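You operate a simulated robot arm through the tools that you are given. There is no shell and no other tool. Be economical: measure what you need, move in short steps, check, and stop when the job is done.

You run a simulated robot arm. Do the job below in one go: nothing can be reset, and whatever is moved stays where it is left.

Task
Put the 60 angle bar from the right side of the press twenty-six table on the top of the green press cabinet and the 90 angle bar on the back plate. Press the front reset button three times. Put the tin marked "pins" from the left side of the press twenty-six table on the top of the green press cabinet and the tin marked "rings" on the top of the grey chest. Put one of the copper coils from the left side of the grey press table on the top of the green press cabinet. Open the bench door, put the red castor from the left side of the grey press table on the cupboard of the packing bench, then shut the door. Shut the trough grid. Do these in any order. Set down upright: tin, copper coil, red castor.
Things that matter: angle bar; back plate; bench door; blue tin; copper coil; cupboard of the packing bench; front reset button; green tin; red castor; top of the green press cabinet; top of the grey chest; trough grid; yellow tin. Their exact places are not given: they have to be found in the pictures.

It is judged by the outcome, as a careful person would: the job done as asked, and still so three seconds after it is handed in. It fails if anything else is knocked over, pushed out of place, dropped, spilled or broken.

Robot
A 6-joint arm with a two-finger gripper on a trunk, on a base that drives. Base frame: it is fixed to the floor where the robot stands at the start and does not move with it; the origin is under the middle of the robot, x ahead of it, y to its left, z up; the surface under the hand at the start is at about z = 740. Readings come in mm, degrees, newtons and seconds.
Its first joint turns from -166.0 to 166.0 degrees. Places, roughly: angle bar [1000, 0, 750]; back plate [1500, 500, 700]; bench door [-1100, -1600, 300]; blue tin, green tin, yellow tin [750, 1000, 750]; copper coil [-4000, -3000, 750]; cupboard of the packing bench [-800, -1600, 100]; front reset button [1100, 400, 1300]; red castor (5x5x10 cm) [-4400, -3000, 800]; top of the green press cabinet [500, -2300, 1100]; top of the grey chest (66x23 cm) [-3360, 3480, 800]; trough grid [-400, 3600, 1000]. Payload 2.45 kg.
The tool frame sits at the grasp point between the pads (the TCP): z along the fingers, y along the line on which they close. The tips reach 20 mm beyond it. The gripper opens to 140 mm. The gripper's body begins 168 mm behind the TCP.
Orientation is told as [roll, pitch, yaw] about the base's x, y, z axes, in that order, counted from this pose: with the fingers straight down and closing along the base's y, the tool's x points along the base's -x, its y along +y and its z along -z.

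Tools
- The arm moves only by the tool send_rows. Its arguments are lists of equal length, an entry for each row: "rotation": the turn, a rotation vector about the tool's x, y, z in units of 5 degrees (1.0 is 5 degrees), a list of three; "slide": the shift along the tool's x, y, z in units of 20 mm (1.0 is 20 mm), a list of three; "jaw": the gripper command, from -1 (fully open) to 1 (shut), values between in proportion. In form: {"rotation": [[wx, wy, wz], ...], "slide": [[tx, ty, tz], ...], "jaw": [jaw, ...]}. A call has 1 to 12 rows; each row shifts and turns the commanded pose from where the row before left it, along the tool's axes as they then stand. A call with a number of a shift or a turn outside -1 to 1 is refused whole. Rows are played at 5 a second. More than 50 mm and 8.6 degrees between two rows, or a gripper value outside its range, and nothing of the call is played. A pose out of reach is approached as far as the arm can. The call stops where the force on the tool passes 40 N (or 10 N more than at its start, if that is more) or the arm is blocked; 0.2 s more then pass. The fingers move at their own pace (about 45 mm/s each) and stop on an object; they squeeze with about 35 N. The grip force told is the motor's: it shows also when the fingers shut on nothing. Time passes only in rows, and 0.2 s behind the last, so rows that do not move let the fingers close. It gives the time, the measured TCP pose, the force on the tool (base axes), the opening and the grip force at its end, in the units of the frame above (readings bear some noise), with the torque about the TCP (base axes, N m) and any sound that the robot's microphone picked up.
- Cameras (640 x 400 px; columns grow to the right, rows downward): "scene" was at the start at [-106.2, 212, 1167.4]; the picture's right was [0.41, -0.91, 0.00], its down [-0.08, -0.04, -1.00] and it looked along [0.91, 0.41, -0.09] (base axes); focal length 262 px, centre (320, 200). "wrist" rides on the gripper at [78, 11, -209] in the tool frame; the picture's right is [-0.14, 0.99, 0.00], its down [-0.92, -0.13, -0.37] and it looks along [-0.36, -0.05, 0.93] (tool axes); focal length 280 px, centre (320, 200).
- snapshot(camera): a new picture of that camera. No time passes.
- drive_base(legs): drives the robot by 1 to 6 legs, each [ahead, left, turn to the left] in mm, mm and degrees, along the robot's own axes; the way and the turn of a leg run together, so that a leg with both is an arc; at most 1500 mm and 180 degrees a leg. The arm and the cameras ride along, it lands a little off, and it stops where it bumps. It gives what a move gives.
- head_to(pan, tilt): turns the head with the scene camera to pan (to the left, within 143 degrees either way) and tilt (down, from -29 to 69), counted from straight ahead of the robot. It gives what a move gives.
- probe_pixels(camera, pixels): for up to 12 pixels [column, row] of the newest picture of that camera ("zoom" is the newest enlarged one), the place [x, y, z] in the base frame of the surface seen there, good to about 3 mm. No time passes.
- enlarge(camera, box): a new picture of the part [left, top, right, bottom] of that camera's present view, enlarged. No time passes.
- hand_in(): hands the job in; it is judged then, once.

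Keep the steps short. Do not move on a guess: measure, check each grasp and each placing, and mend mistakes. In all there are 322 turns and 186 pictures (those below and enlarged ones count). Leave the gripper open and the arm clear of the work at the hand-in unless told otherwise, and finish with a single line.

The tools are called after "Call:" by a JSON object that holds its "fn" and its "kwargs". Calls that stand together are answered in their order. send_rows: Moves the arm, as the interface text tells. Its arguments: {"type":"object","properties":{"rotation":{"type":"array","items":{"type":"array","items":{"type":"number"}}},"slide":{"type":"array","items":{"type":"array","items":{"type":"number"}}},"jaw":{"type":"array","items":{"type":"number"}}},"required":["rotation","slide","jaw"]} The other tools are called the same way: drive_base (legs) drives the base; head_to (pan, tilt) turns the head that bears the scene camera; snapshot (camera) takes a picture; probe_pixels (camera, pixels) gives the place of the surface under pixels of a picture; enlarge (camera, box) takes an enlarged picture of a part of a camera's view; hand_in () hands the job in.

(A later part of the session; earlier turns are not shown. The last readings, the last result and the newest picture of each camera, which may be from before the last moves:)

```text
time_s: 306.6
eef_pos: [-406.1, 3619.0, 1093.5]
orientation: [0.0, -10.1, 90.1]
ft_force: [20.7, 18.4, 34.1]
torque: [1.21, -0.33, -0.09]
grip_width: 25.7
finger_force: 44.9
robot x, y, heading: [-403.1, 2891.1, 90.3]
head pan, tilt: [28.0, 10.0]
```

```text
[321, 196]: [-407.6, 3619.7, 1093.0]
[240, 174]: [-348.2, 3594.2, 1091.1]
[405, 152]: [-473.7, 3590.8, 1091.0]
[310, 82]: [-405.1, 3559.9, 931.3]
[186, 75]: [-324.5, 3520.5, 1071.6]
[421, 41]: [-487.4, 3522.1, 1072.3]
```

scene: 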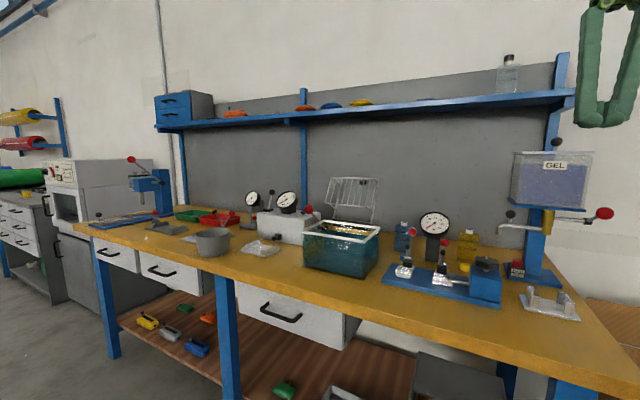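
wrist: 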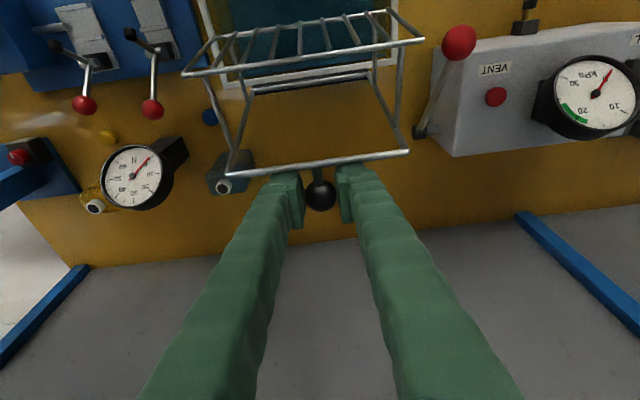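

The frame has turned ~18° as expected. Continue the arc with a 3 mm upward correction.

Call:
{"fn": "send_rows", "kwargs": {"rotation": [[0, 0, 0], [0, 0, 0], [0, 0, 0], [0, 0, 0]], "slide": [[0.613, -0.1, -0.493], [0.667, 0, -0.29], [0.69, 0, -0.23], [0.707, 0, -0.169]], "jaw": [1, 1, 1, 1]}}

Call:
{"fn": "snapshot", "kwargs": {"camera": "wrist"}}

```text
time_s: 307.6
eef_pos: [-405.8, 3561.2, 1108.1]
orientation: [0.1, -10.1, 90.3]
ft_force: [-14.9, 6.8, 38.0]
torque: [1.48, 0.3, 0.11]
grip_width: 24.9
finger_force: 45.2
robot x, y, heading: [-406.2, 2889.9, 90.3]
head pan, tilt: [28.0, 10.0]
```

```text
94 pictures are left
```

wrist: 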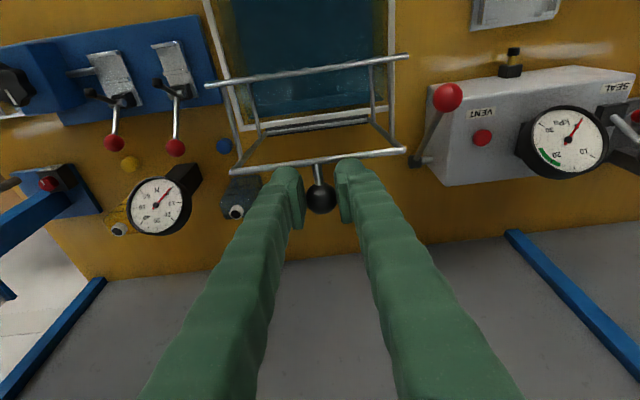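

Call:
{"fn": "probe_pixels", "kwargs": {"camera": "wrist", "pixels": [[321, 198], [250, 167], [395, 153], [320, 123], [210, 86], [405, 58]]}}

```text
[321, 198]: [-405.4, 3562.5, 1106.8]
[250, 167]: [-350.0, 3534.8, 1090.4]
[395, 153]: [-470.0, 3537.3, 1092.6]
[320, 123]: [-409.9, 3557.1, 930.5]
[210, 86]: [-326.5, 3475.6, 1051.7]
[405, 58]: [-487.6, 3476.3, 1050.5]
```

Frame now at ~97°. The reaction is mostly torsion from the ball twisting in the pads, so I tilt the tool along with it by 20° to relieve it.

Call:
{"fn": "send_rows", "kwargs": {"rotation": [[0, -1, 0], [0, -1, 0], [0, -1, 0], [0, -1, 0]], "slide": [[0.05, 0, 0], [0.05, 0, 0], [0.05, 0, 0], [0.05, 0, 0]], "jaw": [1, 1, 1, 1]}}

```text
time_s: 308.6
eef_pos: [-405.5, 3557.4, 1106.1]
orientation: [-0.1, -30.1, 90.3]
ft_force: [-32.6, -7.6, 12.9]
torque: [-0.97, 0.29, 0.61]
grip_width: 23.9
finger_force: 44.9
robot x, y, heading: [-400.2, 2892.1, 89.7]
head pan, tilt: [28.0, 10.0]
```

Torsion relieved. Now swing and tilt together, 4 steps of 5°, with a small sideways correction.

Call:
{"fn": "send_rows", "kwargs": {"rotation": [[0, -1, 0], [0, -1, 0], [0, -1, 0], [0, -1, 0]], "slide": [[0.68, 0.12, -0.363], [0.682, 0, -0.368], [0.686, 0, -0.373], [0.682, 0, -0.378]], "jaw": [1, 1, 1, 1]}}

Call:
{"fn": "snapshot", "kwargs": {"camera": "wrist"}}

```text
time_s: 309.6
eef_pos: [-406.2, 3496.0, 1099.0]
orientation: [0.0, -50.2, 90.3]
ft_force: [-11.0, -8.2, 13.4]
torque: [-0.12, 0.13, 0.1]
grip_width: 19.6
finger_force: 44.2
robot x, y, heading: [-400.8, 2892.4, 90.0]
head pan, tilt: [28.0, 10.0]
```

```text
93 pictures are left
```

wrist: 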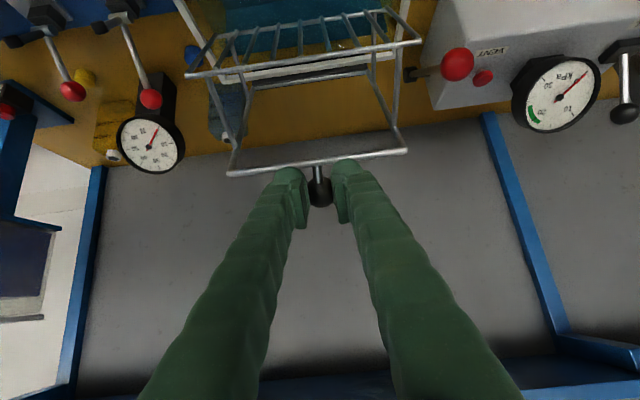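

Call:
{"fn": "probe_pixels", "kwargs": {"camera": "wrist", "pixels": [[320, 193], [320, 182], [320, 203], [250, 170], [395, 153], [320, 75]]}}

Call:
{"fn": "enlarge", "kwargs": {"camera": "wrist", "box": [270, 140, 370, 240]}}

```text
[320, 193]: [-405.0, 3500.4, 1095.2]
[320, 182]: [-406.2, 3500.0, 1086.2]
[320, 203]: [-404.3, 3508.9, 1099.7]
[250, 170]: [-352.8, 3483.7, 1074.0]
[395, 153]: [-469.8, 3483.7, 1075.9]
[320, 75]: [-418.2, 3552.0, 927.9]
```

```text
4.00 times, centred on (320, 190) of wrist
```

zoom: 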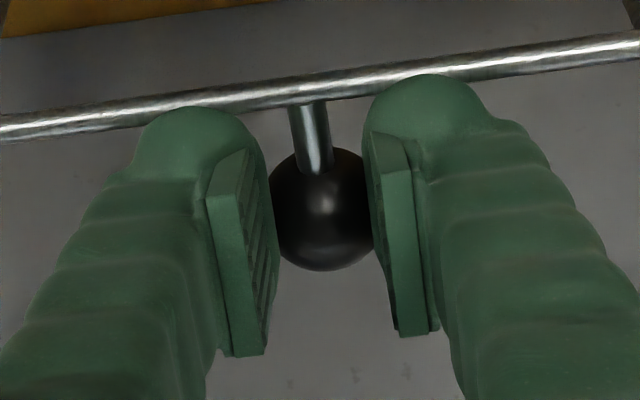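

The ball has slid toward the fingertips. I'll turn the tool back upright about the ball (35°) while feeding the hand forward, so that further pulling pushes the ball into the grip.

Call:
{"fn": "send_rows", "kwargs": {"rotation": [[0, 1, 0], [0, 1, 0], [0, 1, 0], [0, 1, 0], [0, 1, 0], [0, 1, 0], [0, 1, 0]], "slide": [[-0.06, 0.03, 0.073], [-0.065, 0.03, 0.067], [-0.07, 0, 0.061], [-0.075, 0, 0.055], [-0.08, 0, 0.048], [-0.082, 0, 0.04], [-0.086, 0, 0.033]], "jaw": [1, 1, 1, 1, 1, 1, 1]}}

Call:
{"fn": "snapshot", "kwargs": {"camera": "wrist"}}

```text
time_s: 309.9
eef_pos: [-406.3, 3498.6, 1101.0]
orientation: [0.0, -46.8, 90.2]
ft_force: [-1.7, -6.6, 27.5]
torque: [0.74, 0.05, -0.03]
grip_width: 17.4
finger_force: 42.9
robot x, y, heading: [-403.1, 2891.5, 90.1]
head pan, tilt: [28.0, 10.0]
stopped in row 1: the force on the tool passed its limit at 46 N (the readings are from after the stop); the commanded pose is now the measured one
```

```text
91 pictures are left
```

wrist: 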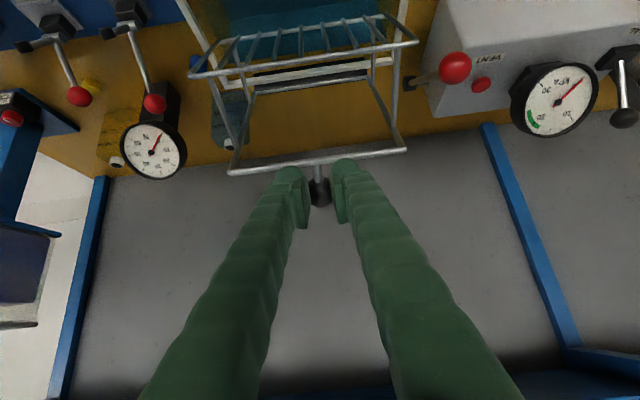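

The ball is about to pop out. I open the fingers gently and see whether the lid stays.

Call:
{"fn": "send_rows", "kwargs": {"rotation": [[0, 0, 0], [0, 0, 0]], "slide": [[0, 0, 0], [0, 0, 0]], "jaw": [0.4, 0.4]}}

Call:
{"fn": "snapshot", "kwargs": {"camera": "wrist"}}

```text
time_s: 310.6
eef_pos: [-405.7, 3498.5, 1099.1]
orientation: [-0.2, -46.6, 90.2]
ft_force: [-0.2, 1.0, 0.6]
torque: [0.03, 0.02, 0.03]
grip_width: 42.0
finger_force: 0.1
robot x, y, heading: [-405.5, 2895.2, 90.4]
head pan, tilt: [28.0, 10.0]
```

```text
90 pictures are left
```

wrist: 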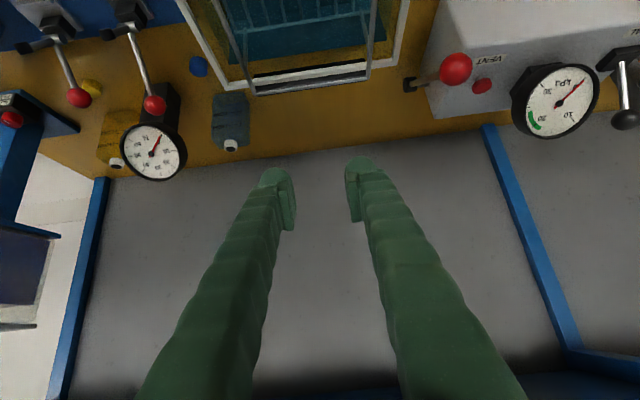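

The lid swung down by itself. Back off and inspect.

Call:
{"fn": "drive_base", "kwargs": {"legs": [[-300, 0, 0]]}}

Call:
{"fn": "head_to", "kwargs": {"pan": 0, "tilt": 15}}

Call:
{"fn": "enlarge", "kwargs": {"camera": "scene", "box": [280, 120, 480, 250]}}

Call:
{"fn": "snapshot", "kwargs": {"camera": "wrist"}}

```text
time_s: 312.6
eef_pos: [-409.2, 3203.9, 1100.5]
orientation: [-0.1, -46.5, 90.7]
ft_force: [0.0, 0.2, -0.6]
torque: [0.01, -0.02, 0.0]
grip_width: 42.2
finger_force: 0.0
robot x, y, heading: [-400.9, 2597.7, 90.7]
head pan, tilt: [28.0, 10.0]
```

```text
time_s: 313.5
eef_pos: [-408.8, 3205.0, 1099.7]
orientation: [-0.2, -46.6, 90.7]
ft_force: [-0.1, 0.5, -0.3]
torque: [-0.01, 0.01, 0.01]
grip_width: 42.1
finger_force: 0.0
robot x, y, heading: [-398.5, 2599.5, 90.6]
head pan, tilt: [0.0, 15.0]
```

```text
3.08 times, centred on (380, 185) of scene
```

zoom: 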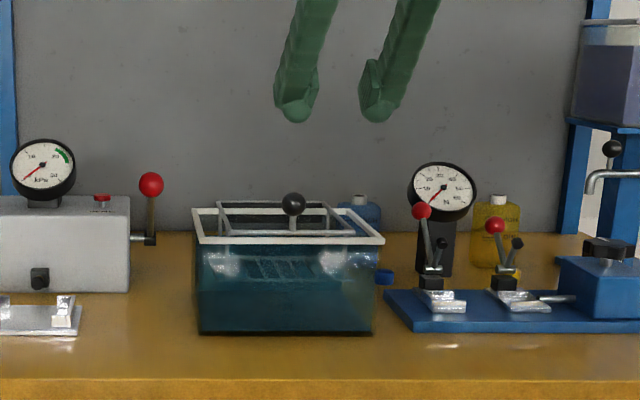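

```text
88 pictures are left
```

wrist: 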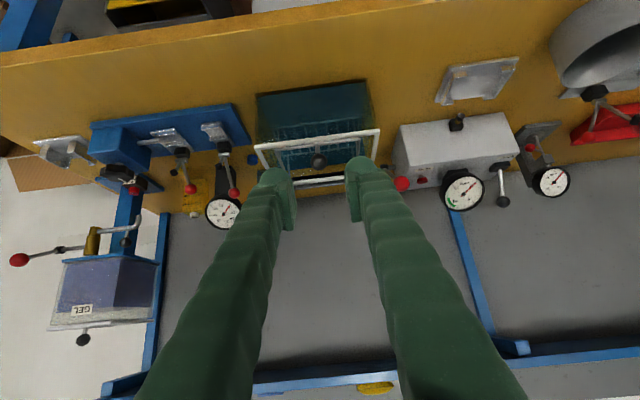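

Call:
{"fn": "probe_pixels", "kwargs": {"camera": "zoom", "pixels": [[293, 203], [222, 233], [360, 236], [293, 233], [200, 212], [290, 240], [270, 203]]}}

Call:
{"fn": "enlarge", "kwargs": {"camera": "scene", "box": [335, 170, 405, 230]}}

```text
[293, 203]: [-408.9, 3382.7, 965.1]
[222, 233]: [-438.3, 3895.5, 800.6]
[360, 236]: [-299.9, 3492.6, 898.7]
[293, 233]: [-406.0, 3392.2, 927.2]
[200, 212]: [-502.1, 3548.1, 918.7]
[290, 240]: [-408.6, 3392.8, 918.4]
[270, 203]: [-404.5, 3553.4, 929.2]
```

```text
6.67 times, centred on (370, 200) of scene
```

zoom: 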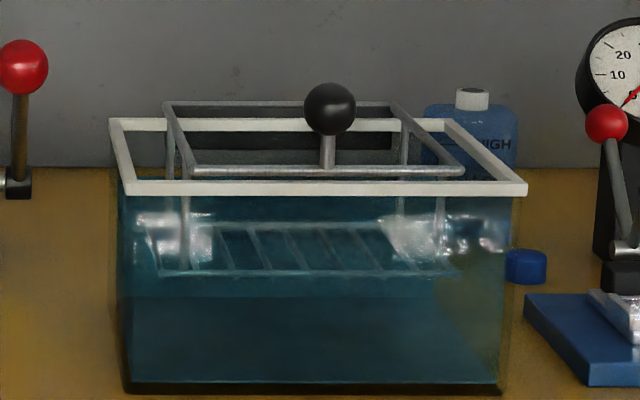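

Grid lies flat on the rim: shut. Upright the tool, then go to the grey press table.

Call:
{"fn": "send_rows", "kwargs": {"rotation": [[0, 1, 0], [0, 1, 0], [0, 1, 0], [0, 1, 0], [0, 1, 0], [0, 1, 0], [0, 1, 0], [0, 1, 0], [0, 1, 0], [0, 0.32, 0]], "slide": [[0, 0, 0], [0, 0, 0], [0, 0, 0], [0, 0, 0], [0, 0, 0], [0, 0, 0], [0, 0, 0], [0, 0, 0], [0, 0, 0], [0, 0, 0]], "jaw": [0.4, 0.4, 0.4, 0.4, 0.4, 0.4, 0.4, 0.4, 0.4, 0.4]}}

Call:
{"fn": "drive_base", "kwargs": {"legs": [[-150, 0, 0], [0, 0, 179], [1450, 0, 0], [1100, 0, 0], [0, -1500, 0], [0, -500, 0]]}}

Call:
{"fn": "head_to", "kwargs": {"pan": -30, "tilt": 10}}

Call:
{"fn": "snapshot", "kwargs": {"camera": "scene"}}

```text
time_s: 315.7
eef_pos: [-409.7, 3203.8, 1099.4]
orientation: [0.0, 0.0, 90.6]
ft_force: [-0.4, 0.0, -0.3]
torque: [0.01, -0.04, 0.01]
grip_width: 42.0
finger_force: 0.1
robot x, y, heading: [-402.1, 2595.3, 90.5]
head pan, tilt: [0.0, 15.0]
```

```text
time_s: 345.9
eef_pos: [-2291.5, -712.3, 1099.2]
orientation: [0.0, 0.1, -89.4]
ft_force: [0.1, 0.2, -0.6]
torque: [0.02, 0.0, 0.01]
grip_width: 42.1
finger_force: 0.1
robot x, y, heading: [-2298.1, -103.3, -89.3]
head pan, tilt: [0.0, 15.0]
```

```text
time_s: 346.8
eef_pos: [-2293.2, -712.9, 1099.6]
orientation: [0.0, 0.0, -89.3]
ft_force: [-0.1, 0.2, -0.5]
torque: [0.0, 0.01, -0.01]
grip_width: 42.2
finger_force: 0.1
robot x, y, heading: [-2299.9, -106.5, -89.8]
head pan, tilt: [-30.0, 10.0]
```

```text
86 pictures are left
```

scene: 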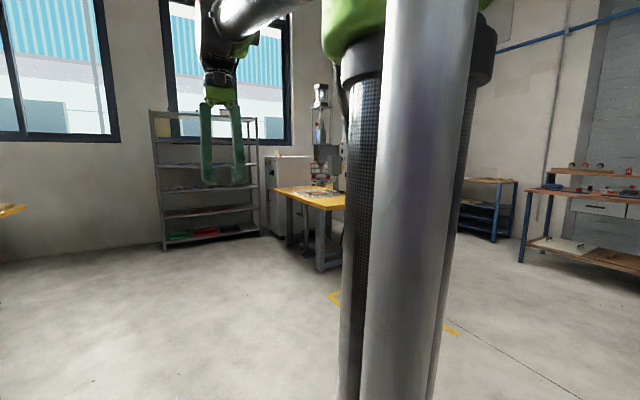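

Call:
{"fn": "probe_pixels", "kwargs": {"camera": "scene", "pixels": [[275, 190], [326, 209], [344, 203], [310, 190], [277, 162], [335, 295], [240, 230]]}}

Call:
{"fn": "enlarge", "kwargs": {"camera": "scene", "box": [265, 140, 345, 220]}}

```text
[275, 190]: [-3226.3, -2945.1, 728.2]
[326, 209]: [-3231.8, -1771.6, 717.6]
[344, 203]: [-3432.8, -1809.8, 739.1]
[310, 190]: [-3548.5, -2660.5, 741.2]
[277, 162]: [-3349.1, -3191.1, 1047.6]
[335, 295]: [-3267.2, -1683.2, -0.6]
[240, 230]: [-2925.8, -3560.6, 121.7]
```

```text
5.00 times, centred on (305, 180) of scene
```

zoom: 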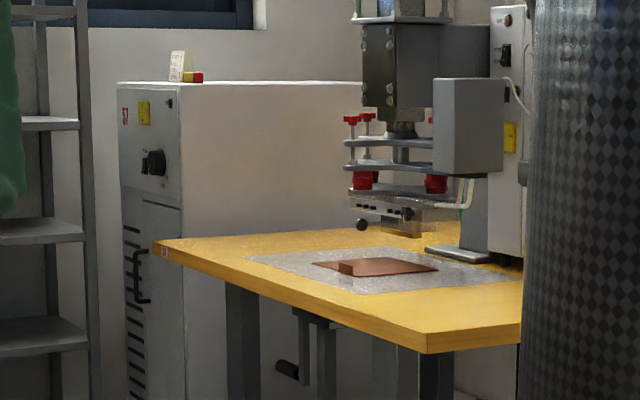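

The table's front edge is x≈-3230, y −1770…−2950. Drive to about (−2450,−2400), face −x, look.

Call:
{"fn": "drive_base", "kwargs": {"legs": [[1400, 0, 0], [850, -150, 0], [0, 0, -90]]}}

Call:
{"fn": "head_to", "kwargs": {"pan": 5, "tilt": 15}}

Call:
{"fn": "snapshot", "kwargs": {"camera": "scene"}}

```text
time_s: 361.8
eef_pos: [-3050.1, -2340.8, 1099.5]
orientation: [0.0, 0.0, 179.2]
ft_force: [-0.4, -0.9, -0.2]
torque: [0.01, 0.0, 0.02]
grip_width: 42.0
finger_force: 0.2
robot x, y, heading: [-2440.6, -2350.1, 179.0]
head pan, tilt: [-30.0, 10.0]
```

```text
time_s: 362.8
eef_pos: [-3049.0, -2339.4, 1098.8]
orientation: [-0.1, 0.0, 179.2]
ft_force: [0.3, 0.1, 0.2]
torque: [0.0, -0.02, -0.02]
grip_width: 42.0
finger_force: 0.0
robot x, y, heading: [-2442.1, -2348.9, 179.1]
head pan, tilt: [5.0, 15.0]
```

```text
84 pictures are left
```

scene: 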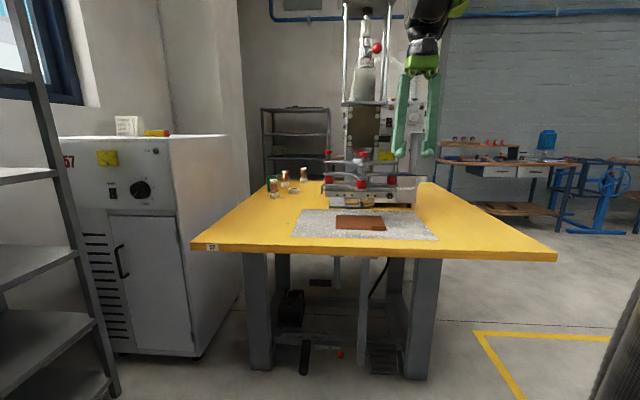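

Call:
{"fn": "enlarge", "kwargs": {"camera": "scene", "box": [250, 160, 330, 215]}}

Call:
{"fn": "probe_pixels", "kwargs": {"camera": "scene", "pixels": [[273, 187], [284, 179], [303, 174], [293, 190], [276, 194], [192, 246], [555, 258], [263, 184], [428, 183], [203, 350], [165, 137], [430, 372]]}}

```text
7.27 times, centred on (290, 188) of scene
```

zoom: 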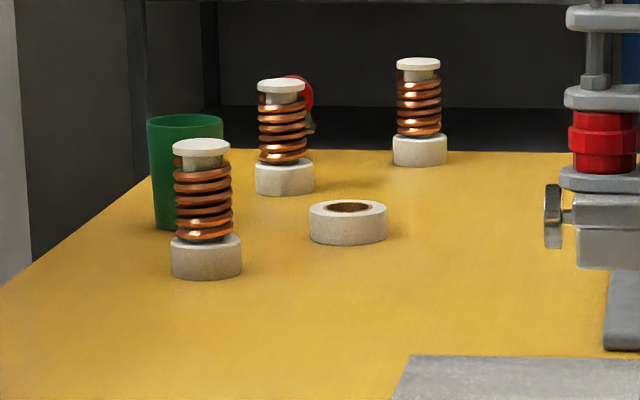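

```text
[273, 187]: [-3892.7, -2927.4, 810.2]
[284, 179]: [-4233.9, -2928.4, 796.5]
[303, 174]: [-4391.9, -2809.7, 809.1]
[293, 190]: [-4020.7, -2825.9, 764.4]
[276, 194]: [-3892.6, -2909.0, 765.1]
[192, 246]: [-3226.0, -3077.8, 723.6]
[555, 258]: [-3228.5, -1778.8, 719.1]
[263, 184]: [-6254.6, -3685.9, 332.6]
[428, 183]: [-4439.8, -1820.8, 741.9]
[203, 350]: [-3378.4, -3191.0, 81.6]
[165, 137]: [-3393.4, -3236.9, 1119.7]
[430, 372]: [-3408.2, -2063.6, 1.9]
```

Three coils on white bobbins; the nearest is at about (−3905,−2918). The red castor is behind the second coil. Drive left 560 and ahead 510 toward the front edge for the nearest coil.

Call:
{"fn": "drive_base", "kwargs": {"legs": [[0, 560, 1], [400, 0, 0]]}}

Call:
{"fn": "head_to", "kwargs": {"pan": 15, "tilt": 35}}

Call:
{"fn": "snapshot", "kwargs": {"camera": "scene"}}

```text
time_s: 368.1
eef_pos: [-3449.9, -2902.9, 1099.2]
orientation: [0.1, -0.1, 179.3]
ft_force: [-0.2, -0.6, -0.4]
torque: [0.0, 0.01, 0.0]
grip_width: 41.9
finger_force: 0.0
robot x, y, heading: [-2841.3, -2908.4, 179.0]
head pan, tilt: [5.0, 15.0]
```

```text
time_s: 368.9
eef_pos: [-3450.4, -2902.3, 1098.6]
orientation: [0.0, 0.0, 179.2]
ft_force: [-0.1, 0.9, 0.3]
torque: [0.03, 0.0, -0.01]
grip_width: 41.8
finger_force: 0.0
robot x, y, heading: [-2842.6, -2908.1, 179.3]
head pan, tilt: [15.0, 35.0]
```

```text
82 pictures are left
```

scene: 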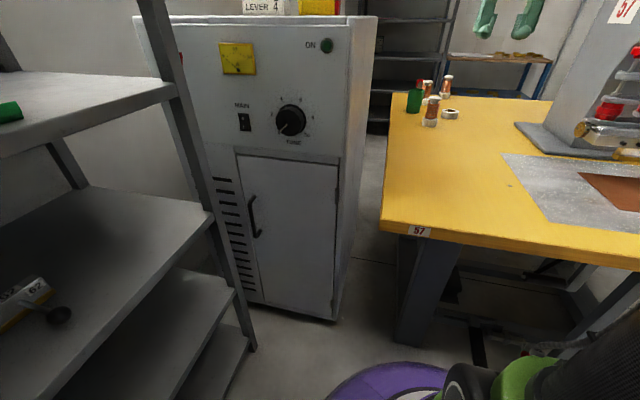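

Call:
{"fn": "probe_pixels", "kwargs": {"camera": "scene", "pixels": [[215, 230], [250, 345], [420, 270], [405, 335], [380, 225], [330, 315]]}}

Call:
{"fn": "enlarge", "kwargs": {"camera": "scene", "box": [390, 65, 470, 135]}}

Call:
{"fn": "snapshot", "kwargs": {"camera": "wrist"}}

```text
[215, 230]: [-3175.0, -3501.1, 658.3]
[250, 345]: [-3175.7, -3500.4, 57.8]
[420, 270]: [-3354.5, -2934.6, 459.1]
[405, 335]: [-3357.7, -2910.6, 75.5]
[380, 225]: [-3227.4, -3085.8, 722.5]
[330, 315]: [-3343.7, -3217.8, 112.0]
```

```text
5.71 times, centred on (430, 100) of scene
```

zoom: 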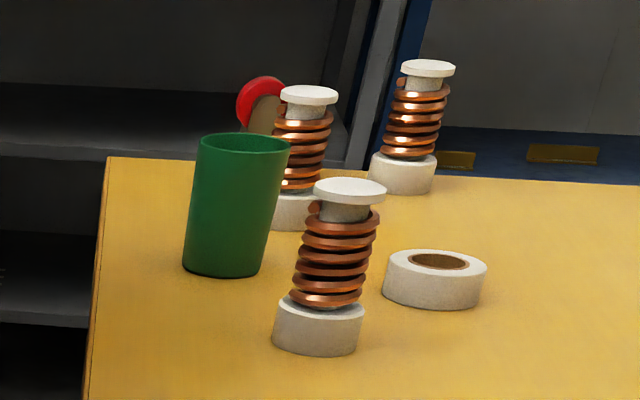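

```text
80 pictures are left
```

wrist: 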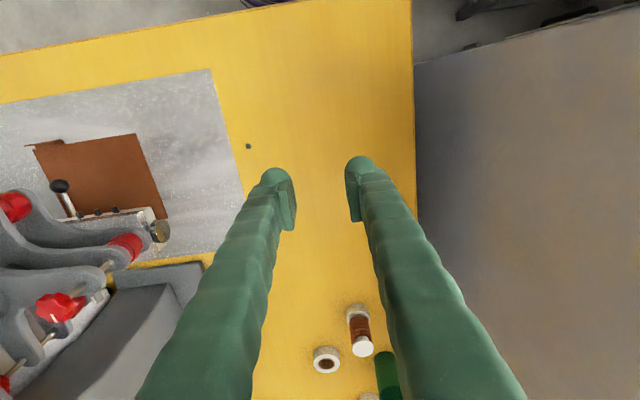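

Call:
{"fn": "probe_pixels", "kwargs": {"camera": "wrist", "pixels": [[362, 347], [362, 341], [370, 347], [355, 347], [362, 353], [385, 362], [326, 352]]}}

Call:
{"fn": "drive_base", "kwargs": {"legs": [[150, 0, 0]]}}

```text
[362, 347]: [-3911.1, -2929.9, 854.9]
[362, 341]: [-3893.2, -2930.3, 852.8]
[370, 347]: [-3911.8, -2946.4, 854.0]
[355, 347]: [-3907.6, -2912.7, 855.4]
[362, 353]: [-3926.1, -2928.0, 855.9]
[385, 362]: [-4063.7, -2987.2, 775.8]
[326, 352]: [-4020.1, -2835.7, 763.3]
```

```text
time_s: 370.3
eef_pos: [-3604.4, -2899.1, 1099.7]
orientation: [0.0, 0.0, 179.2]
ft_force: [1.3, 0.2, -0.2]
torque: [-0.01, 0.0, 0.0]
grip_width: 42.0
finger_force: 0.0
robot x, y, heading: [-2997.1, -2908.8, 178.9]
head pan, tilt: [15.0, 35.0]
```

Coil top centre (−3910,−2929), z 855. Move above it.

Call:
{"fn": "send_rows", "kwargs": {"rotation": [[0, 0, 0], [0, 0, 0], [0, 0, 0], [0, 0, 0], [0, 0, 0], [0, 0, 0], [0, 0, 0], [0, 0, 0], [0, 0, 0], [0, 0, 0], [0, 0, 0], [0, 0, 0]], "slide": [[-1, 0.11, 0.4], [-1, 0.11, 0.4], [-1, 0.11, 0.4], [-1, 0.11, 0.4], [-1, 0.11, 0.4], [-1, 0.11, 0.4], [-1, 0.11, 0.4], [-1, 0.11, 0.4], [-1, 0.11, 0.4], [-1, 0.11, 0.4], [-1, 0.11, 0.4], [-1, 0.11, 0.4]], "jaw": [-0.15, -0.15, -0.15, -0.15, -0.15, -0.15, -0.15, -0.15, -0.15, -0.15, -0.15, -0.15]}}

Call:
{"fn": "snapshot", "kwargs": {"camera": "wrist"}}

```text
time_s: 372.9
eef_pos: [-3844.0, -2922.3, 1002.4]
orientation: [0.0, 0.0, 179.2]
ft_force: [0.0, 0.7, 0.4]
torque: [-0.01, 0.06, 0.05]
grip_width: 80.6
finger_force: 0.1
robot x, y, heading: [-2998.7, -2909.0, 179.2]
head pan, tilt: [15.0, 35.0]
```

```text
79 pictures are left
```

wrist: 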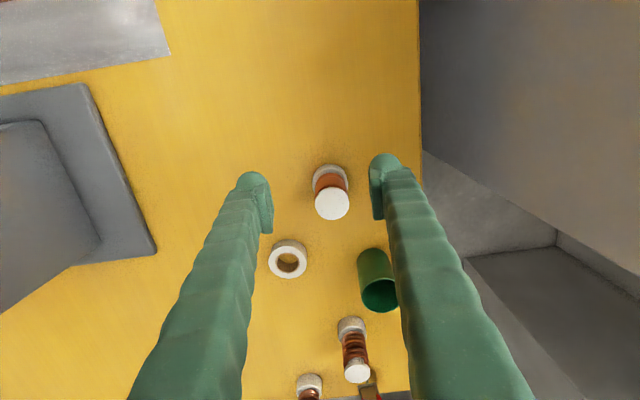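

Call:
{"fn": "send_rows", "kwargs": {"rotation": [[0, 0, 0], [0, 0, 0], [0, 0, 0], [0, 0, 0], [0, 0, 0], [0, 0, 0], [0, 0, 0], [0, 0, 0]], "slide": [[-1, 0.12, 0], [-1, 0.12, 0], [-1, 0.12, 0], [-0.3, 0, 1], [0, 0, 1], [0, 0, 1], [0, 0, 1], [0, 0, 1]], "jaw": [-0.15, -0.15, -0.15, -0.15, -0.15, -0.15, -0.15, -0.15]}}

Call:
{"fn": "snapshot", "kwargs": {"camera": "wrist"}}

```text
time_s: 374.7
eef_pos: [-3910.7, -2928.3, 901.2]
orientation: [0.0, 0.0, 179.2]
ft_force: [0.7, -0.5, 0.6]
torque: [-0.01, 0.0, 0.0]
grip_width: 80.4
finger_force: 0.0
robot x, y, heading: [-2998.4, -2904.3, 179.2]
head pan, tilt: [15.0, 35.0]
```

```text
78 pictures are left
```

wrist: 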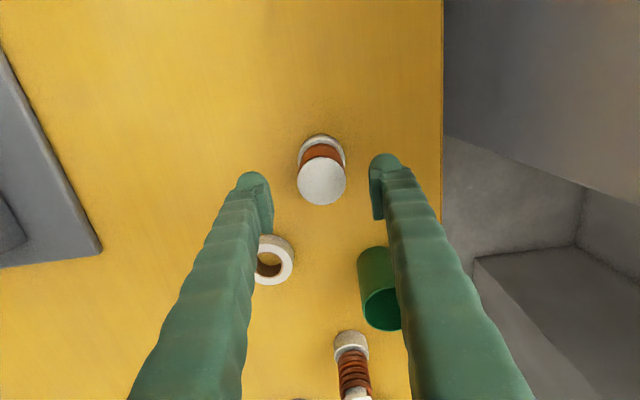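

Call:
{"fn": "send_rows", "kwargs": {"rotation": [[0, 0, 0], [0, 0, 0], [0, 0, 0], [0, 0, 0], [0, 0, 0], [0, 0, 0], [0, 0, 0], [0, 0, 0], [0, 0, 0]], "slide": [[0, 0, 1], [0, 0, 1], [0, 0, 1], [0, 0, 1], [0, 0, 0.65], [0, 0, 0], [0, 0, 0], [0, 0, 0], [0, 0, 0]], "jaw": [-0.15, -0.15, -0.15, -0.15, -0.15, 1, 1, 1, 1]}}

Call:
{"fn": "send_rows", "kwargs": {"rotation": [[0, 0, 0], [0, 0, 0], [0, 0, 0], [0, 0, 0], [0, 0, 0], [0, 0, 0]], "slide": [[0, 0, -0.4], [0, 0, -1], [0, 0, -1], [0, 0, -1], [0, 0, -1], [0, 0, -1]], "jaw": [1, 1, 1, 1, 1, 1]}}

Call:
{"fn": "snapshot", "kwargs": {"camera": "wrist"}}

```text
time_s: 376.7
eef_pos: [-3912.3, -2928.2, 810.6]
orientation: [0.0, 0.0, 179.2]
ft_force: [-0.4, -0.3, -0.1]
torque: [-0.03, -0.05, -0.05]
grip_width: 50.5
finger_force: 35.3
robot x, y, heading: [-2994.7, -2903.8, 178.9]
head pan, tilt: [15.0, 35.0]
```

```text
time_s: 378.1
eef_pos: [-3910.6, -2927.7, 919.3]
orientation: [-0.1, 0.1, 179.1]
ft_force: [-1.1, -0.2, -4.3]
torque: [0.02, 0.04, 0.01]
grip_width: 50.6
finger_force: 35.5
robot x, y, heading: [-2996.8, -2903.2, 179.4]
head pan, tilt: [15.0, 35.0]
```

```text
77 pictures are left
```

wrist: 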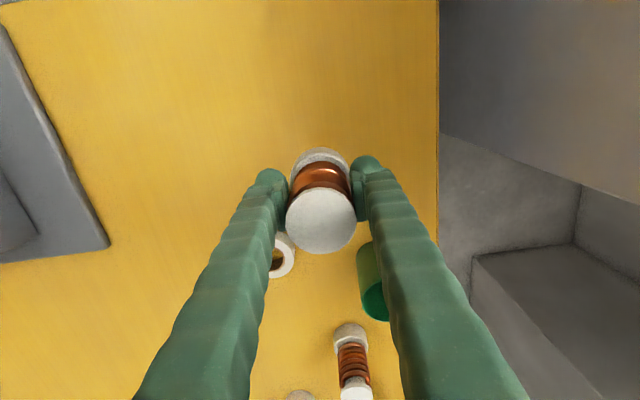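

Coil held with its bobbin (bottom 70 mm below TCP). Raise/retract, then drive to the cabinet.

Call:
{"fn": "send_rows", "kwargs": {"rotation": [[0, 0, 0], [0, 0, 0], [0, 0, 0], [0, 0, 0], [0, 0, 0], [0, 0, 0], [0, 0, 0], [0, 0, 0], [0, 0, 0], [0, 0, 0], [0, 0, 0], [0, 0, 0]], "slide": [[1, 0, -1], [1, 0, -1], [1, 0, -1], [1, 0, -1], [1, 0, -1], [1, 0, -1], [1, 0, -1], [1, 0, -1], [1, 0, -1], [1, 0, -1], [1, 0, -1], [1, 0, -1]], "jaw": [1, 1, 1, 1, 1, 1, 1, 1, 1, 1, 1, 1]}}

Call:
{"fn": "send_rows", "kwargs": {"rotation": [[0, 0, 0], [0, 0, 0], [0, 0, 0], [0, 0, 0], [0, 0, 0], [0, 0, 0]], "slide": [[0, 0, -1], [0, 0, -1], [0, 0, -1], [0, 0, -1], [0, 0, -1], [0, 0, -1]], "jaw": [1, 1, 1, 1, 1, 1]}}

Call:
{"fn": "drive_base", "kwargs": {"legs": [[-500, 0, 0.9], [0, 1300, 0]]}}

```text
time_s: 380.7
eef_pos: [-3671.5, -2931.7, 1157.8]
orientation: [0.0, -0.1, 179.2]
ft_force: [-0.7, 0.0, -4.1]
torque: [0.03, -0.08, 0.0]
grip_width: 50.3
finger_force: 35.1
robot x, y, heading: [-2994.0, -2908.0, 179.2]
head pan, tilt: [15.0, 35.0]
```

```text
time_s: 382.1
eef_pos: [-3670.2, -2932.4, 1277.3]
orientation: [0.0, 0.0, 179.2]
ft_force: [0.5, 0.1, -4.4]
torque: [0.01, -0.04, 0.01]
grip_width: 50.5
finger_force: 35.4
robot x, y, heading: [-2995.2, -2903.7, 179.2]
head pan, tilt: [15.0, 35.0]
```

```text
time_s: 387.4
eef_pos: [-3184.7, -3288.8, 1277.6]
orientation: [-0.1, 0.0, -174.2]
ft_force: [-0.2, 0.0, -4.0]
torque: [-0.01, -0.04, -0.01]
grip_width: 50.5
finger_force: 35.4
robot x, y, heading: [-2519.3, -3183.6, -174.2]
head pan, tilt: [15.0, 35.0]
stopped in leg 2: the robot was blocked; the commanded pose is now the measured one
```

I drove the wrong way (left is −y here) and touched the shelf. Move away to the right and look at it.

Call:
{"fn": "drive_base", "kwargs": {"legs": [[0, -400, 0], [0, 0, -6]]}}

Call:
{"fn": "head_to", "kwargs": {"pan": 70, "tilt": 20}}

Call:
{"fn": "snapshot", "kwargs": {"camera": "scene"}}

```text
time_s: 390.5
eef_pos: [-3231.6, -2821.2, 1277.8]
orientation: [0.0, 0.1, 179.8]
ft_force: [0.2, 0.3, -4.6]
torque: [0.01, 0.01, -0.01]
grip_width: 50.5
finger_force: 35.0
robot x, y, heading: [-2557.4, -2790.8, 179.6]
head pan, tilt: [15.0, 35.0]
```

```text
time_s: 391.7
eef_pos: [-3232.2, -2821.7, 1278.9]
orientation: [0.0, 0.0, 179.9]
ft_force: [0.4, -0.2, -4.5]
torque: [0.05, -0.05, 0.01]
grip_width: 50.5
finger_force: 35.5
robot x, y, heading: [-2557.1, -2787.4, 179.6]
head pan, tilt: [70.0, 20.0]
```

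```text
76 pictures are left
```

scene: 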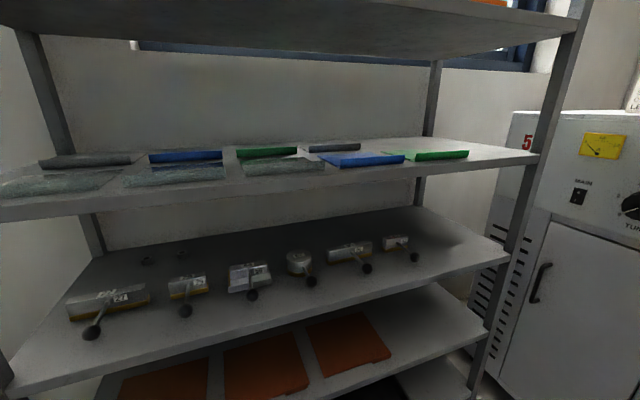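

Call:
{"fn": "probe_pixels", "kwargs": {"camera": "scene", "pixels": [[525, 200], [515, 235], [475, 375]]}}

Call:
{"fn": "drive_base", "kwargs": {"legs": [[0, -1100, 0], [0, -1080, 0], [-1500, 0, 0], [-1500, 0, 0]]}}

```text
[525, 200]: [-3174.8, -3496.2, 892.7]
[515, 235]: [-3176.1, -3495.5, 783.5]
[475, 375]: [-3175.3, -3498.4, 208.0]
```

```text
time_s: 416.4
eef_pos: [-239.9, -681.4, 1277.1]
orientation: [0.1, 0.0, 179.5]
ft_force: [0.0, 0.5, -4.7]
torque: [-0.01, -0.01, 0.0]
grip_width: 50.4
finger_force: 35.1
robot x, y, heading: [432.0, -653.1, 179.3]
head pan, tilt: [70.0, 20.0]
```

Shelf unmoved. Turn to the cabinet and approach; target for the coil ≈(600,−2230).

Call:
{"fn": "drive_base", "kwargs": {"legs": [[0, 0, 90.6], [300, 145, 0], [300, 0, 0]]}}

Call:
{"fn": "snapshot", "kwargs": {"camera": "wrist"}}

```text
time_s: 424.1
eef_pos: [585.0, -1931.4, 1278.0]
orientation: [0.0, -0.1, -91.3]
ft_force: [-0.5, 0.1, -4.5]
torque: [0.05, 0.0, 0.01]
grip_width: 50.5
finger_force: 35.1
robot x, y, heading: [563.8, -1258.9, -91.4]
head pan, tilt: [70.0, 20.0]
```

```text
75 pictures are left
```

wrist: 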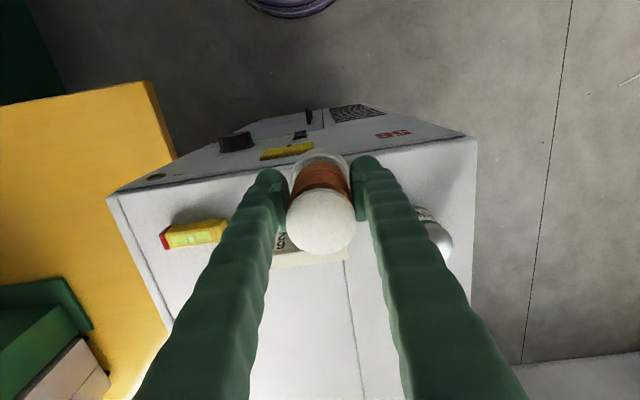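

Raise 40 mm for clearance over the plaque, then drive ahead 250.

Call:
{"fn": "send_rows", "kwargs": {"rotation": [[0, 0, 0], [0, 0, 0]], "slide": [[0, 0, -1], [0, 0, -1]], "jaw": [1, 1]}}

Call:
{"fn": "drive_base", "kwargs": {"legs": [[255, 18, 1.3]]}}

Call:
{"fn": "snapshot", "kwargs": {"camera": "wrist"}}

```text
time_s: 424.6
eef_pos: [586.1, -1931.9, 1316.7]
orientation: [0.0, 0.1, -91.2]
ft_force: [1.3, -0.3, -4.5]
torque: [0.0, -0.01, 0.03]
grip_width: 50.2
finger_force: 35.4
robot x, y, heading: [565.1, -1256.1, -91.6]
head pan, tilt: [70.0, 20.0]
```

```text
time_s: 426.5
eef_pos: [614.5, -2190.0, 1316.1]
orientation: [0.0, 0.0, -90.0]
ft_force: [0.0, -0.8, -3.6]
torque: [0.04, 0.02, 0.02]
grip_width: 50.5
finger_force: 35.1
robot x, y, heading: [576.8, -1516.9, -90.1]
head pan, tilt: [70.0, 20.0]
```

```text
74 pictures are left
```

wrist: 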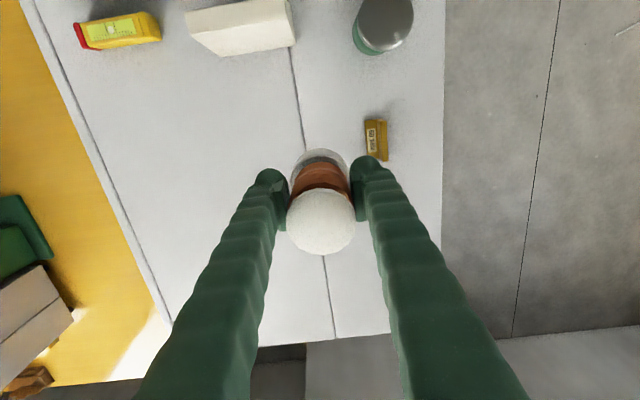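

Shift to (575,−2260), well clear of the bar and seam, and lower (contact expected at TCP z≈1190).

Call:
{"fn": "send_rows", "kwargs": {"rotation": [[0, 0, 0], [0, 0, 0], [0, 0, 0], [0, 0, 0], [0, 0, 0], [0, 0, 0], [0, 0, 0], [0, 0, 0], [0, 0, 0], [0, 0, 0]], "slide": [[-0.9, -0.5, 0], [-0.9, -0.5, 0], [-0.9, -0.5, 0], [-0.8, -0.5, 0], [0, 0, 1], [0, 0, 1], [0, 0, 1], [0, 0, 1], [0, 0, 1], [0, 0, 0.9]], "jaw": [1, 1, 1, 1, 1, 1, 1, 1, 1, 1]}}

Call:
{"fn": "send_rows", "kwargs": {"rotation": [[0, 0, 0], [0, 0, 0], [0, 0, 0], [0, 0, 0]], "slide": [[0, 0, 0.15], [0, 0, 0.1], [0, 0, 0.08], [0, 0, 0.06]], "jaw": [1, 1, 1, 1]}}

```text
time_s: 428.7
eef_pos: [573.2, -2260.0, 1198.9]
orientation: [0.0, 0.0, -90.0]
ft_force: [-0.5, 0.0, -4.8]
torque: [0.0, 0.0, 0.01]
grip_width: 50.6
finger_force: 35.6
robot x, y, heading: [579.0, -1517.7, -90.2]
head pan, tilt: [70.0, 20.0]
```

```text
time_s: 429.7
eef_pos: [575.1, -2259.7, 1192.9]
orientation: [0.0, 0.0, -90.1]
ft_force: [-1.1, -2.3, 2.4]
torque: [-0.01, -0.11, -0.03]
grip_width: 50.5
finger_force: 35.2
robot x, y, heading: [581.9, -1520.4, -90.0]
head pan, tilt: [70.0, 20.0]
```

Contact. Release and lift.

Call:
{"fn": "send_rows", "kwargs": {"rotation": [[0, 0, 0], [0, 0, 0], [0, 0, 0], [0, 0, 0]], "slide": [[0, 0, 0.03], [0, 0, 0], [0, 0, 0], [0, 0, 0]], "jaw": [1, 0, -0.2, -0.2]}}

Call:
{"fn": "send_rows", "kwargs": {"rotation": [[0, 0, 0], [0, 0, 0], [0, 0, 0], [0, 0, 0], [0, 0, 0], [0, 0, 0], [0, 0, 0]], "slide": [[0, 0, -1], [0, 0, -1], [0, 0, -1], [0, 0, -1], [0, 0, -1], [0, 0, -1], [0, 0, 0]], "jaw": [-0.2, -0.2, -0.2, -0.2, -0.2, -0.2, -0.2]}}

Call:
{"fn": "snapshot", "kwargs": {"camera": "wrist"}}

```text
time_s: 430.7
eef_pos: [574.0, -2258.9, 1190.9]
orientation: [0.0, 0.0, -90.1]
ft_force: [0.2, 0.1, 1.0]
torque: [-0.02, -0.03, 0.03]
grip_width: 84.0
finger_force: 0.0
robot x, y, heading: [579.9, -1513.6, -90.1]
head pan, tilt: [70.0, 20.0]
```

```text
time_s: 432.3
eef_pos: [575.2, -2259.9, 1309.5]
orientation: [0.0, 0.0, -90.1]
ft_force: [-0.6, -0.4, -0.3]
torque: [-0.02, 0.03, -0.01]
grip_width: 84.1
finger_force: 0.1
robot x, y, heading: [581.5, -1516.8, -89.9]
head pan, tilt: [70.0, 20.0]
```

```text
73 pictures are left
```

wrist: 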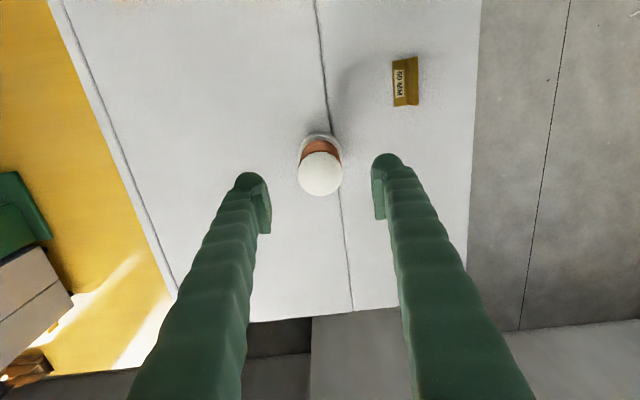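

Coil upright on the cabinet. Next the packing bench door on its −x side: drive round there.

Call:
{"fn": "drive_base", "kwargs": {"legs": [[-900, 0, 0], [0, 0, -90], [1500, 0, 0], [1080, 0, 0], [0, 0, -178], [0, -960, 0]]}}

Call:
{"fn": "head_to", "kwargs": {"pan": -5, "tilt": 30}}

Call:
{"fn": "snapshot", "kwargs": {"camera": "scene"}}

```text
time_s: 464.8
eef_pos: [-1216.4, -1450.2, 1309.8]
orientation: [0.0, 0.0, 0.8]
ft_force: [-0.3, -0.6, 0.2]
torque: [0.02, 0.02, 0.03]
grip_width: 83.9
finger_force: 0.1
robot x, y, heading: [-1966.1, -1458.7, 0.7]
head pan, tilt: [70.0, 20.0]
```

```text
time_s: 466.3
eef_pos: [-1218.4, -1450.4, 1309.5]
orientation: [0.0, 0.0, 0.8]
ft_force: [-0.4, 1.0, 0.0]
torque: [0.02, 0.01, -0.01]
grip_width: 83.9
finger_force: 0.1
robot x, y, heading: [-1957.3, -1458.4, 0.6]
head pan, tilt: [-5.0, 30.0]
```

```text
72 pictures are left
```

scene: 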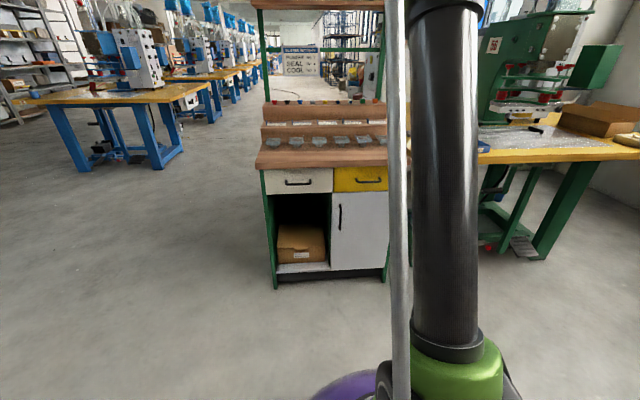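

Call:
{"fn": "enlarge", "kwargs": {"camera": "scene", "box": [250, 130, 410, 300]}}

Call:
{"fn": "probe_pixels", "kwargs": {"camera": "scene", "pixels": [[340, 217], [340, 207], [340, 228], [333, 200], [333, 265], [386, 200], [388, 265], [360, 230], [300, 250], [265, 190], [275, 285], [300, 268]]}}

```text
2.35 times, centred on (330, 215) of scene
```

zoom: 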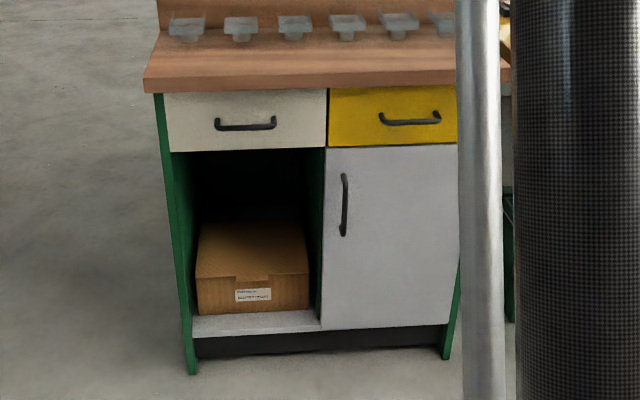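

```text
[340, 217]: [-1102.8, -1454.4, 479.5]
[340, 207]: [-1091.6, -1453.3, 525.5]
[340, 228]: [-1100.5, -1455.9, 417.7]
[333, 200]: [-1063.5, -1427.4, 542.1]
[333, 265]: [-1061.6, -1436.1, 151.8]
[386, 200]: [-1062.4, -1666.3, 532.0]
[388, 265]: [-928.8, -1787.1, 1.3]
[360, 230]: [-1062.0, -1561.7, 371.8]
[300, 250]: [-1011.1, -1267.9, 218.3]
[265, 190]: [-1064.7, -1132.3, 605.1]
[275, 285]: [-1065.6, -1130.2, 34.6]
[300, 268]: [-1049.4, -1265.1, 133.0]
```

Door: plane x≈−1062, y −1425…−1750, handle a vertical bar at (−1101,−1454), z 410–530; hinge on the right (y≈−1750). I turn the tool horizontal (90° pitch) in place.

Call:
{"fn": "send_rows", "kwargs": {"rotation": [[0, -1, 0], [0, -1, 0], [0, -1, 0], [0, -1, 0], [0, -1, 0], [0, -1, 0], [0, -1, 0], [0, -1, 0], [0, -1, 0]], "slide": [[0.3, 0, 0.8], [0.3, 0, 0.8], [0.3, 0, 0.8], [0.3, 0, 0.8], [0.3, 0, 0.8], [0.3, 0, 0.7], [0.3, 0, 0.7], [0.3, 0, 0.6], [0.3, 0, 0.5]], "jaw": [0, 0, 0, 0, 0, 0, 0, 0, 0]}}

Call:
{"fn": "send_rows", "kwargs": {"rotation": [[0, -1, 0], [0, -1, 0], [0, -1, 0], [0, -1, 0], [0, -1, 0], [0, -1, 0], [0, -1, 0], [0, -1, 0], [0, -1, 0]], "slide": [[0.7, 0, 0.1], [0.7, 0, 0], [0.7, 0, -0.2], [0.8, 0, -0.2], [0.8, 0, -0.2], [0.8, 0, -0.2], [0.8, 0, -0.2], [0.8, 0, -0.2], [0.8, 0, -0.2]], "jaw": [0, 0, 0, 0, 0, 0, 0, 0, 0]}}

```text
time_s: 468.3
eef_pos: [-1226.1, -1449.8, 1171.1]
orientation: [-0.1, -45.1, 0.9]
ft_force: [0.1, -0.4, -0.4]
torque: [-0.02, -0.01, 0.01]
grip_width: 70.1
finger_force: 0.0
robot x, y, heading: [-1957.4, -1456.3, 0.4]
head pan, tilt: [-5.0, 30.0]
```

```text
time_s: 470.3
eef_pos: [-1304.8, -1449.9, 1062.3]
orientation: [-2.5, -88.2, 3.6]
ft_force: [0.0, 0.5, 0.4]
torque: [0.02, -0.01, 0.01]
grip_width: 70.1
finger_force: 0.0
out of reach, approached as far as the arm can: row 9
robot x, y, heading: [-1958.0, -1458.6, 0.5]
head pan, tilt: [-5.0, 30.0]
```

Nearly horizontal. Lower straight down toward handle height.

Call:
{"fn": "send_rows", "kwargs": {"rotation": [[0, 0, 0], [0, 0, 0], [0, 0, 0], [0, 0, 0], [0, 0, 0], [0, 0, 0], [0, 0, 0], [0, 0, 0], [0, 0, 0], [0, 0, 0], [0, 0, 0], [0, 0, 0]], "slide": [[1, 0, 0.1], [1, 0, 0.1], [1, 0, 0.1], [1, 0, 0.1], [1, 0, 0.1], [1, 0, 0.1], [1, 0, 0], [1, 0, 0], [1, 0, 0], [1, 0, 0], [1, 0, 0], [1, 0, 0]], "jaw": [0, 0, 0, 0, 0, 0, 0, 0, 0, 0, 0, 0]}}

Call:
{"fn": "send_rows", "kwargs": {"rotation": [[0, 0, 0], [0, 0, 0], [0, 0, 0], [0, 0, 0], [0, 0, 0], [0, 0, 0], [0, 0, 0], [0, 0, 0], [0, 0, 0], [0, 0, 0], [0, 0, 0], [0, 0, 0]], "slide": [[1, 0, 0], [1, 0, 0], [1, 0, 0], [1, 0, 0], [1, 0, 0], [1, 0, 0], [1, 0, 0], [1, 0, 0], [1, 0, 0], [1, 0, 0], [1, 0, 0], [1, 0, 0]], "jaw": [0, 0, 0, 0, 0, 0, 0, 0, 0, 0, 0, 0]}}

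```text
time_s: 472.9
eef_pos: [-1293.4, -1447.5, 821.7]
orientation: [-81.0, -89.9, 81.8]
ft_force: [-0.3, 0.6, -0.1]
torque: [0.0, 0.02, 0.0]
grip_width: 70.3
finger_force: 0.1
robot x, y, heading: [-1960.1, -1457.7, 0.5]
head pan, tilt: [-5.0, 30.0]
```

```text
time_s: 475.5
eef_pos: [-1274.8, -1446.5, 790.1]
orientation: [-4.4, -89.7, 5.4]
ft_force: [0.0, -0.1, 0.7]
torque: [-0.02, 0.0, 0.02]
grip_width: 70.0
finger_force: 0.2
out of reach, approached as far as the arm can: row 2, 3, 4, 5, 6, 7, 8, 9, 10, 11, 12
robot x, y, heading: [-1964.4, -1456.0, 0.5]
head pan, tilt: [-5.0, 30.0]
```

Horizontal posture stalls below z 790 at this radius. Try farther out: extend forward 80 mm and lower again.

Call:
{"fn": "send_rows", "kwargs": {"rotation": [[0, 0, 0], [0, 0, 0], [0, 0, 0], [0, 0, 0], [0, 0, 0], [0, 0, 0], [0, 0, 0], [0, 0, 0], [0, 0, 0], [0, 0, 0]], "slide": [[0, 0, 1], [0, 0, 1], [0, 0, 1], [0, 0, 1], [1, 0, 0], [1, 0, 0], [1, 0, 0], [1, 0, 0], [1, 0, 0], [1, 0, 0]], "jaw": [0, 0, 0, 0, 0, 0, 0, 0, 0, 0]}}

Call:
{"fn": "head_to", "kwargs": {"pan": 0, "tilt": 25}}

Call:
{"fn": "snapshot", "kwargs": {"camera": "scene"}}

```text
time_s: 477.7
eef_pos: [-1163.1, -1447.6, 754.3]
orientation: [-6.2, -89.7, 7.0]
ft_force: [0.0, 0.6, -0.2]
torque: [-0.05, 0.01, -0.02]
grip_width: 70.0
finger_force: 0.1
out of reach, approached as far as the arm can: row 6, 7, 8, 9, 10
robot x, y, heading: [-1961.4, -1457.1, 0.9]
head pan, tilt: [-5.0, 30.0]
```

```text
time_s: 478.3
eef_pos: [-1162.7, -1447.4, 754.6]
orientation: [-10.8, -89.8, 11.7]
ft_force: [-0.4, -0.3, 0.2]
torque: [-0.02, 0.02, 0.02]
grip_width: 70.1
finger_force: 0.0
robot x, y, heading: [-1965.4, -1457.5, 0.7]
head pan, tilt: [0.0, 25.0]
```

```text
70 pictures are left
```

scene: 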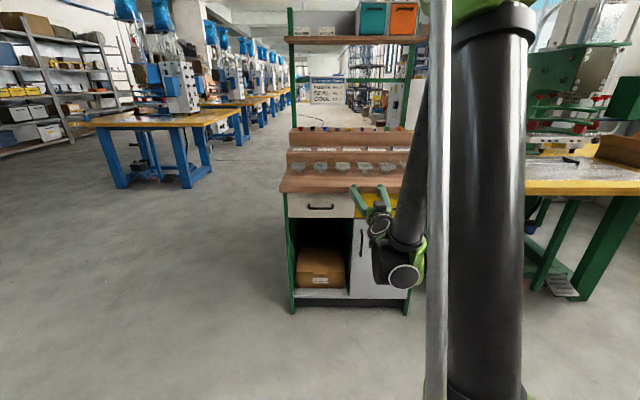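

Wrist geometry limits the level posture here; use a 45° tilt instead. Back off a bit and turn back by 45°.

Call:
{"fn": "send_rows", "kwargs": {"rotation": [[0, 0, 0], [0, 0, 0], [0, 1, 0], [0, 1, 0], [0, 1, 0], [0, 1, 0], [0, 1, 0], [0, 1, 0], [0, 1, 0], [0, 1, 0], [0, 1, 0]], "slide": [[0, 0, -1], [0, 0, -1], [0, 0, 0], [0, 0, 0], [0, 0, 0], [0, 0, 0], [0, 0, 0], [0, 0, 0], [0, 0, 0], [0, 0, 0], [0, 0, 0]], "jaw": [0, 0, 0, 0, 0, 0, 0, 0, 0, 0, 0]}}

Call:
{"fn": "send_rows", "kwargs": {"rotation": [[0, 0, 0], [0, 0, 0], [0, 0, 0], [0, 0, 0], [0, 0, 0], [0, 0, 0], [0, 0, 0], [0, 0, 0], [0, 0, 0], [0, 0, 0], [0, 0, 0], [0, 0, 0]], "slide": [[0.8, 0, 0.8], [0.8, 0, 0.8], [0.8, 0, 0.8], [0.8, 0, 0.8], [0.8, 0, 0.8], [0.8, 0, 0.8], [0.8, 0, 0.8], [0.8, 0, 0.8], [0.8, 0, 0.8], [0.8, 0, 0.8], [0.8, 0, 0.8], [0.8, 0, 0.8]], "jaw": [0, 0, 0, 0, 0, 0, 0, 0, 0, 0, 0, 0]}}

```text
time_s: 480.7
eef_pos: [-1198.4, -1442.7, 768.0]
orientation: [0.1, -48.0, 1.8]
ft_force: [0.8, 0.3, 0.8]
torque: [-0.04, 0.0, -0.02]
grip_width: 70.1
finger_force: 0.1
out of reach, approached as far as the arm can: row 1, 2, 3
robot x, y, heading: [-1961.4, -1457.7, 0.4]
head pan, tilt: [0.0, 25.0]
```

```text
time_s: 483.3
eef_pos: [-1177.8, -1442.7, 510.5]
orientation: [0.0, -47.9, 1.8]
ft_force: [0.5, -0.2, -0.2]
torque: [-0.01, 0.01, 0.01]
grip_width: 69.9
finger_force: 0.1
out of reach, approached as far as the arm can: row 12
robot x, y, heading: [-1960.5, -1459.9, 0.7]
head pan, tilt: [0.0, 25.0]
```

At z 510 with 48° tilt. Look through the wrist camera at the handle.

Call:
{"fn": "snapshot", "kwargs": {"camera": "wrist"}}

```text
69 pictures are left
```

wrist: 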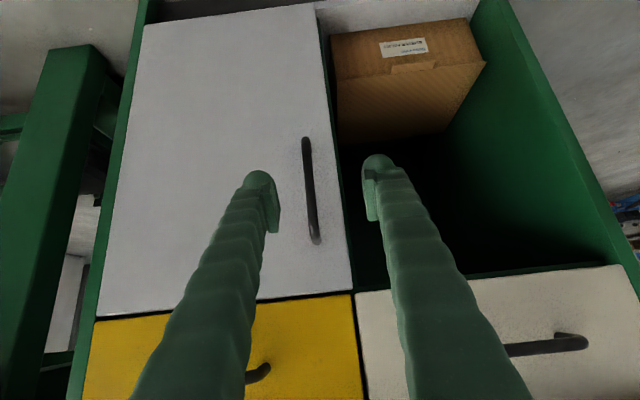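

Call:
{"fn": "probe_pixels", "kwargs": {"camera": "wrist", "pixels": [[306, 145], [309, 190], [312, 232], [345, 290], [130, 315], [145, 25], [322, 20], [330, 160], [375, 145]]}}

```text
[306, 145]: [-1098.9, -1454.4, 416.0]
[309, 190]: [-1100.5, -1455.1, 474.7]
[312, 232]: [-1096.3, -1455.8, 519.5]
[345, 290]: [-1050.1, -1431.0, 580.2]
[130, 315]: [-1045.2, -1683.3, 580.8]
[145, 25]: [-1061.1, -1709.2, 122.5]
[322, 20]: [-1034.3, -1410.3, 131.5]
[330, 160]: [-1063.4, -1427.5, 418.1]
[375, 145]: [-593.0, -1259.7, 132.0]
```

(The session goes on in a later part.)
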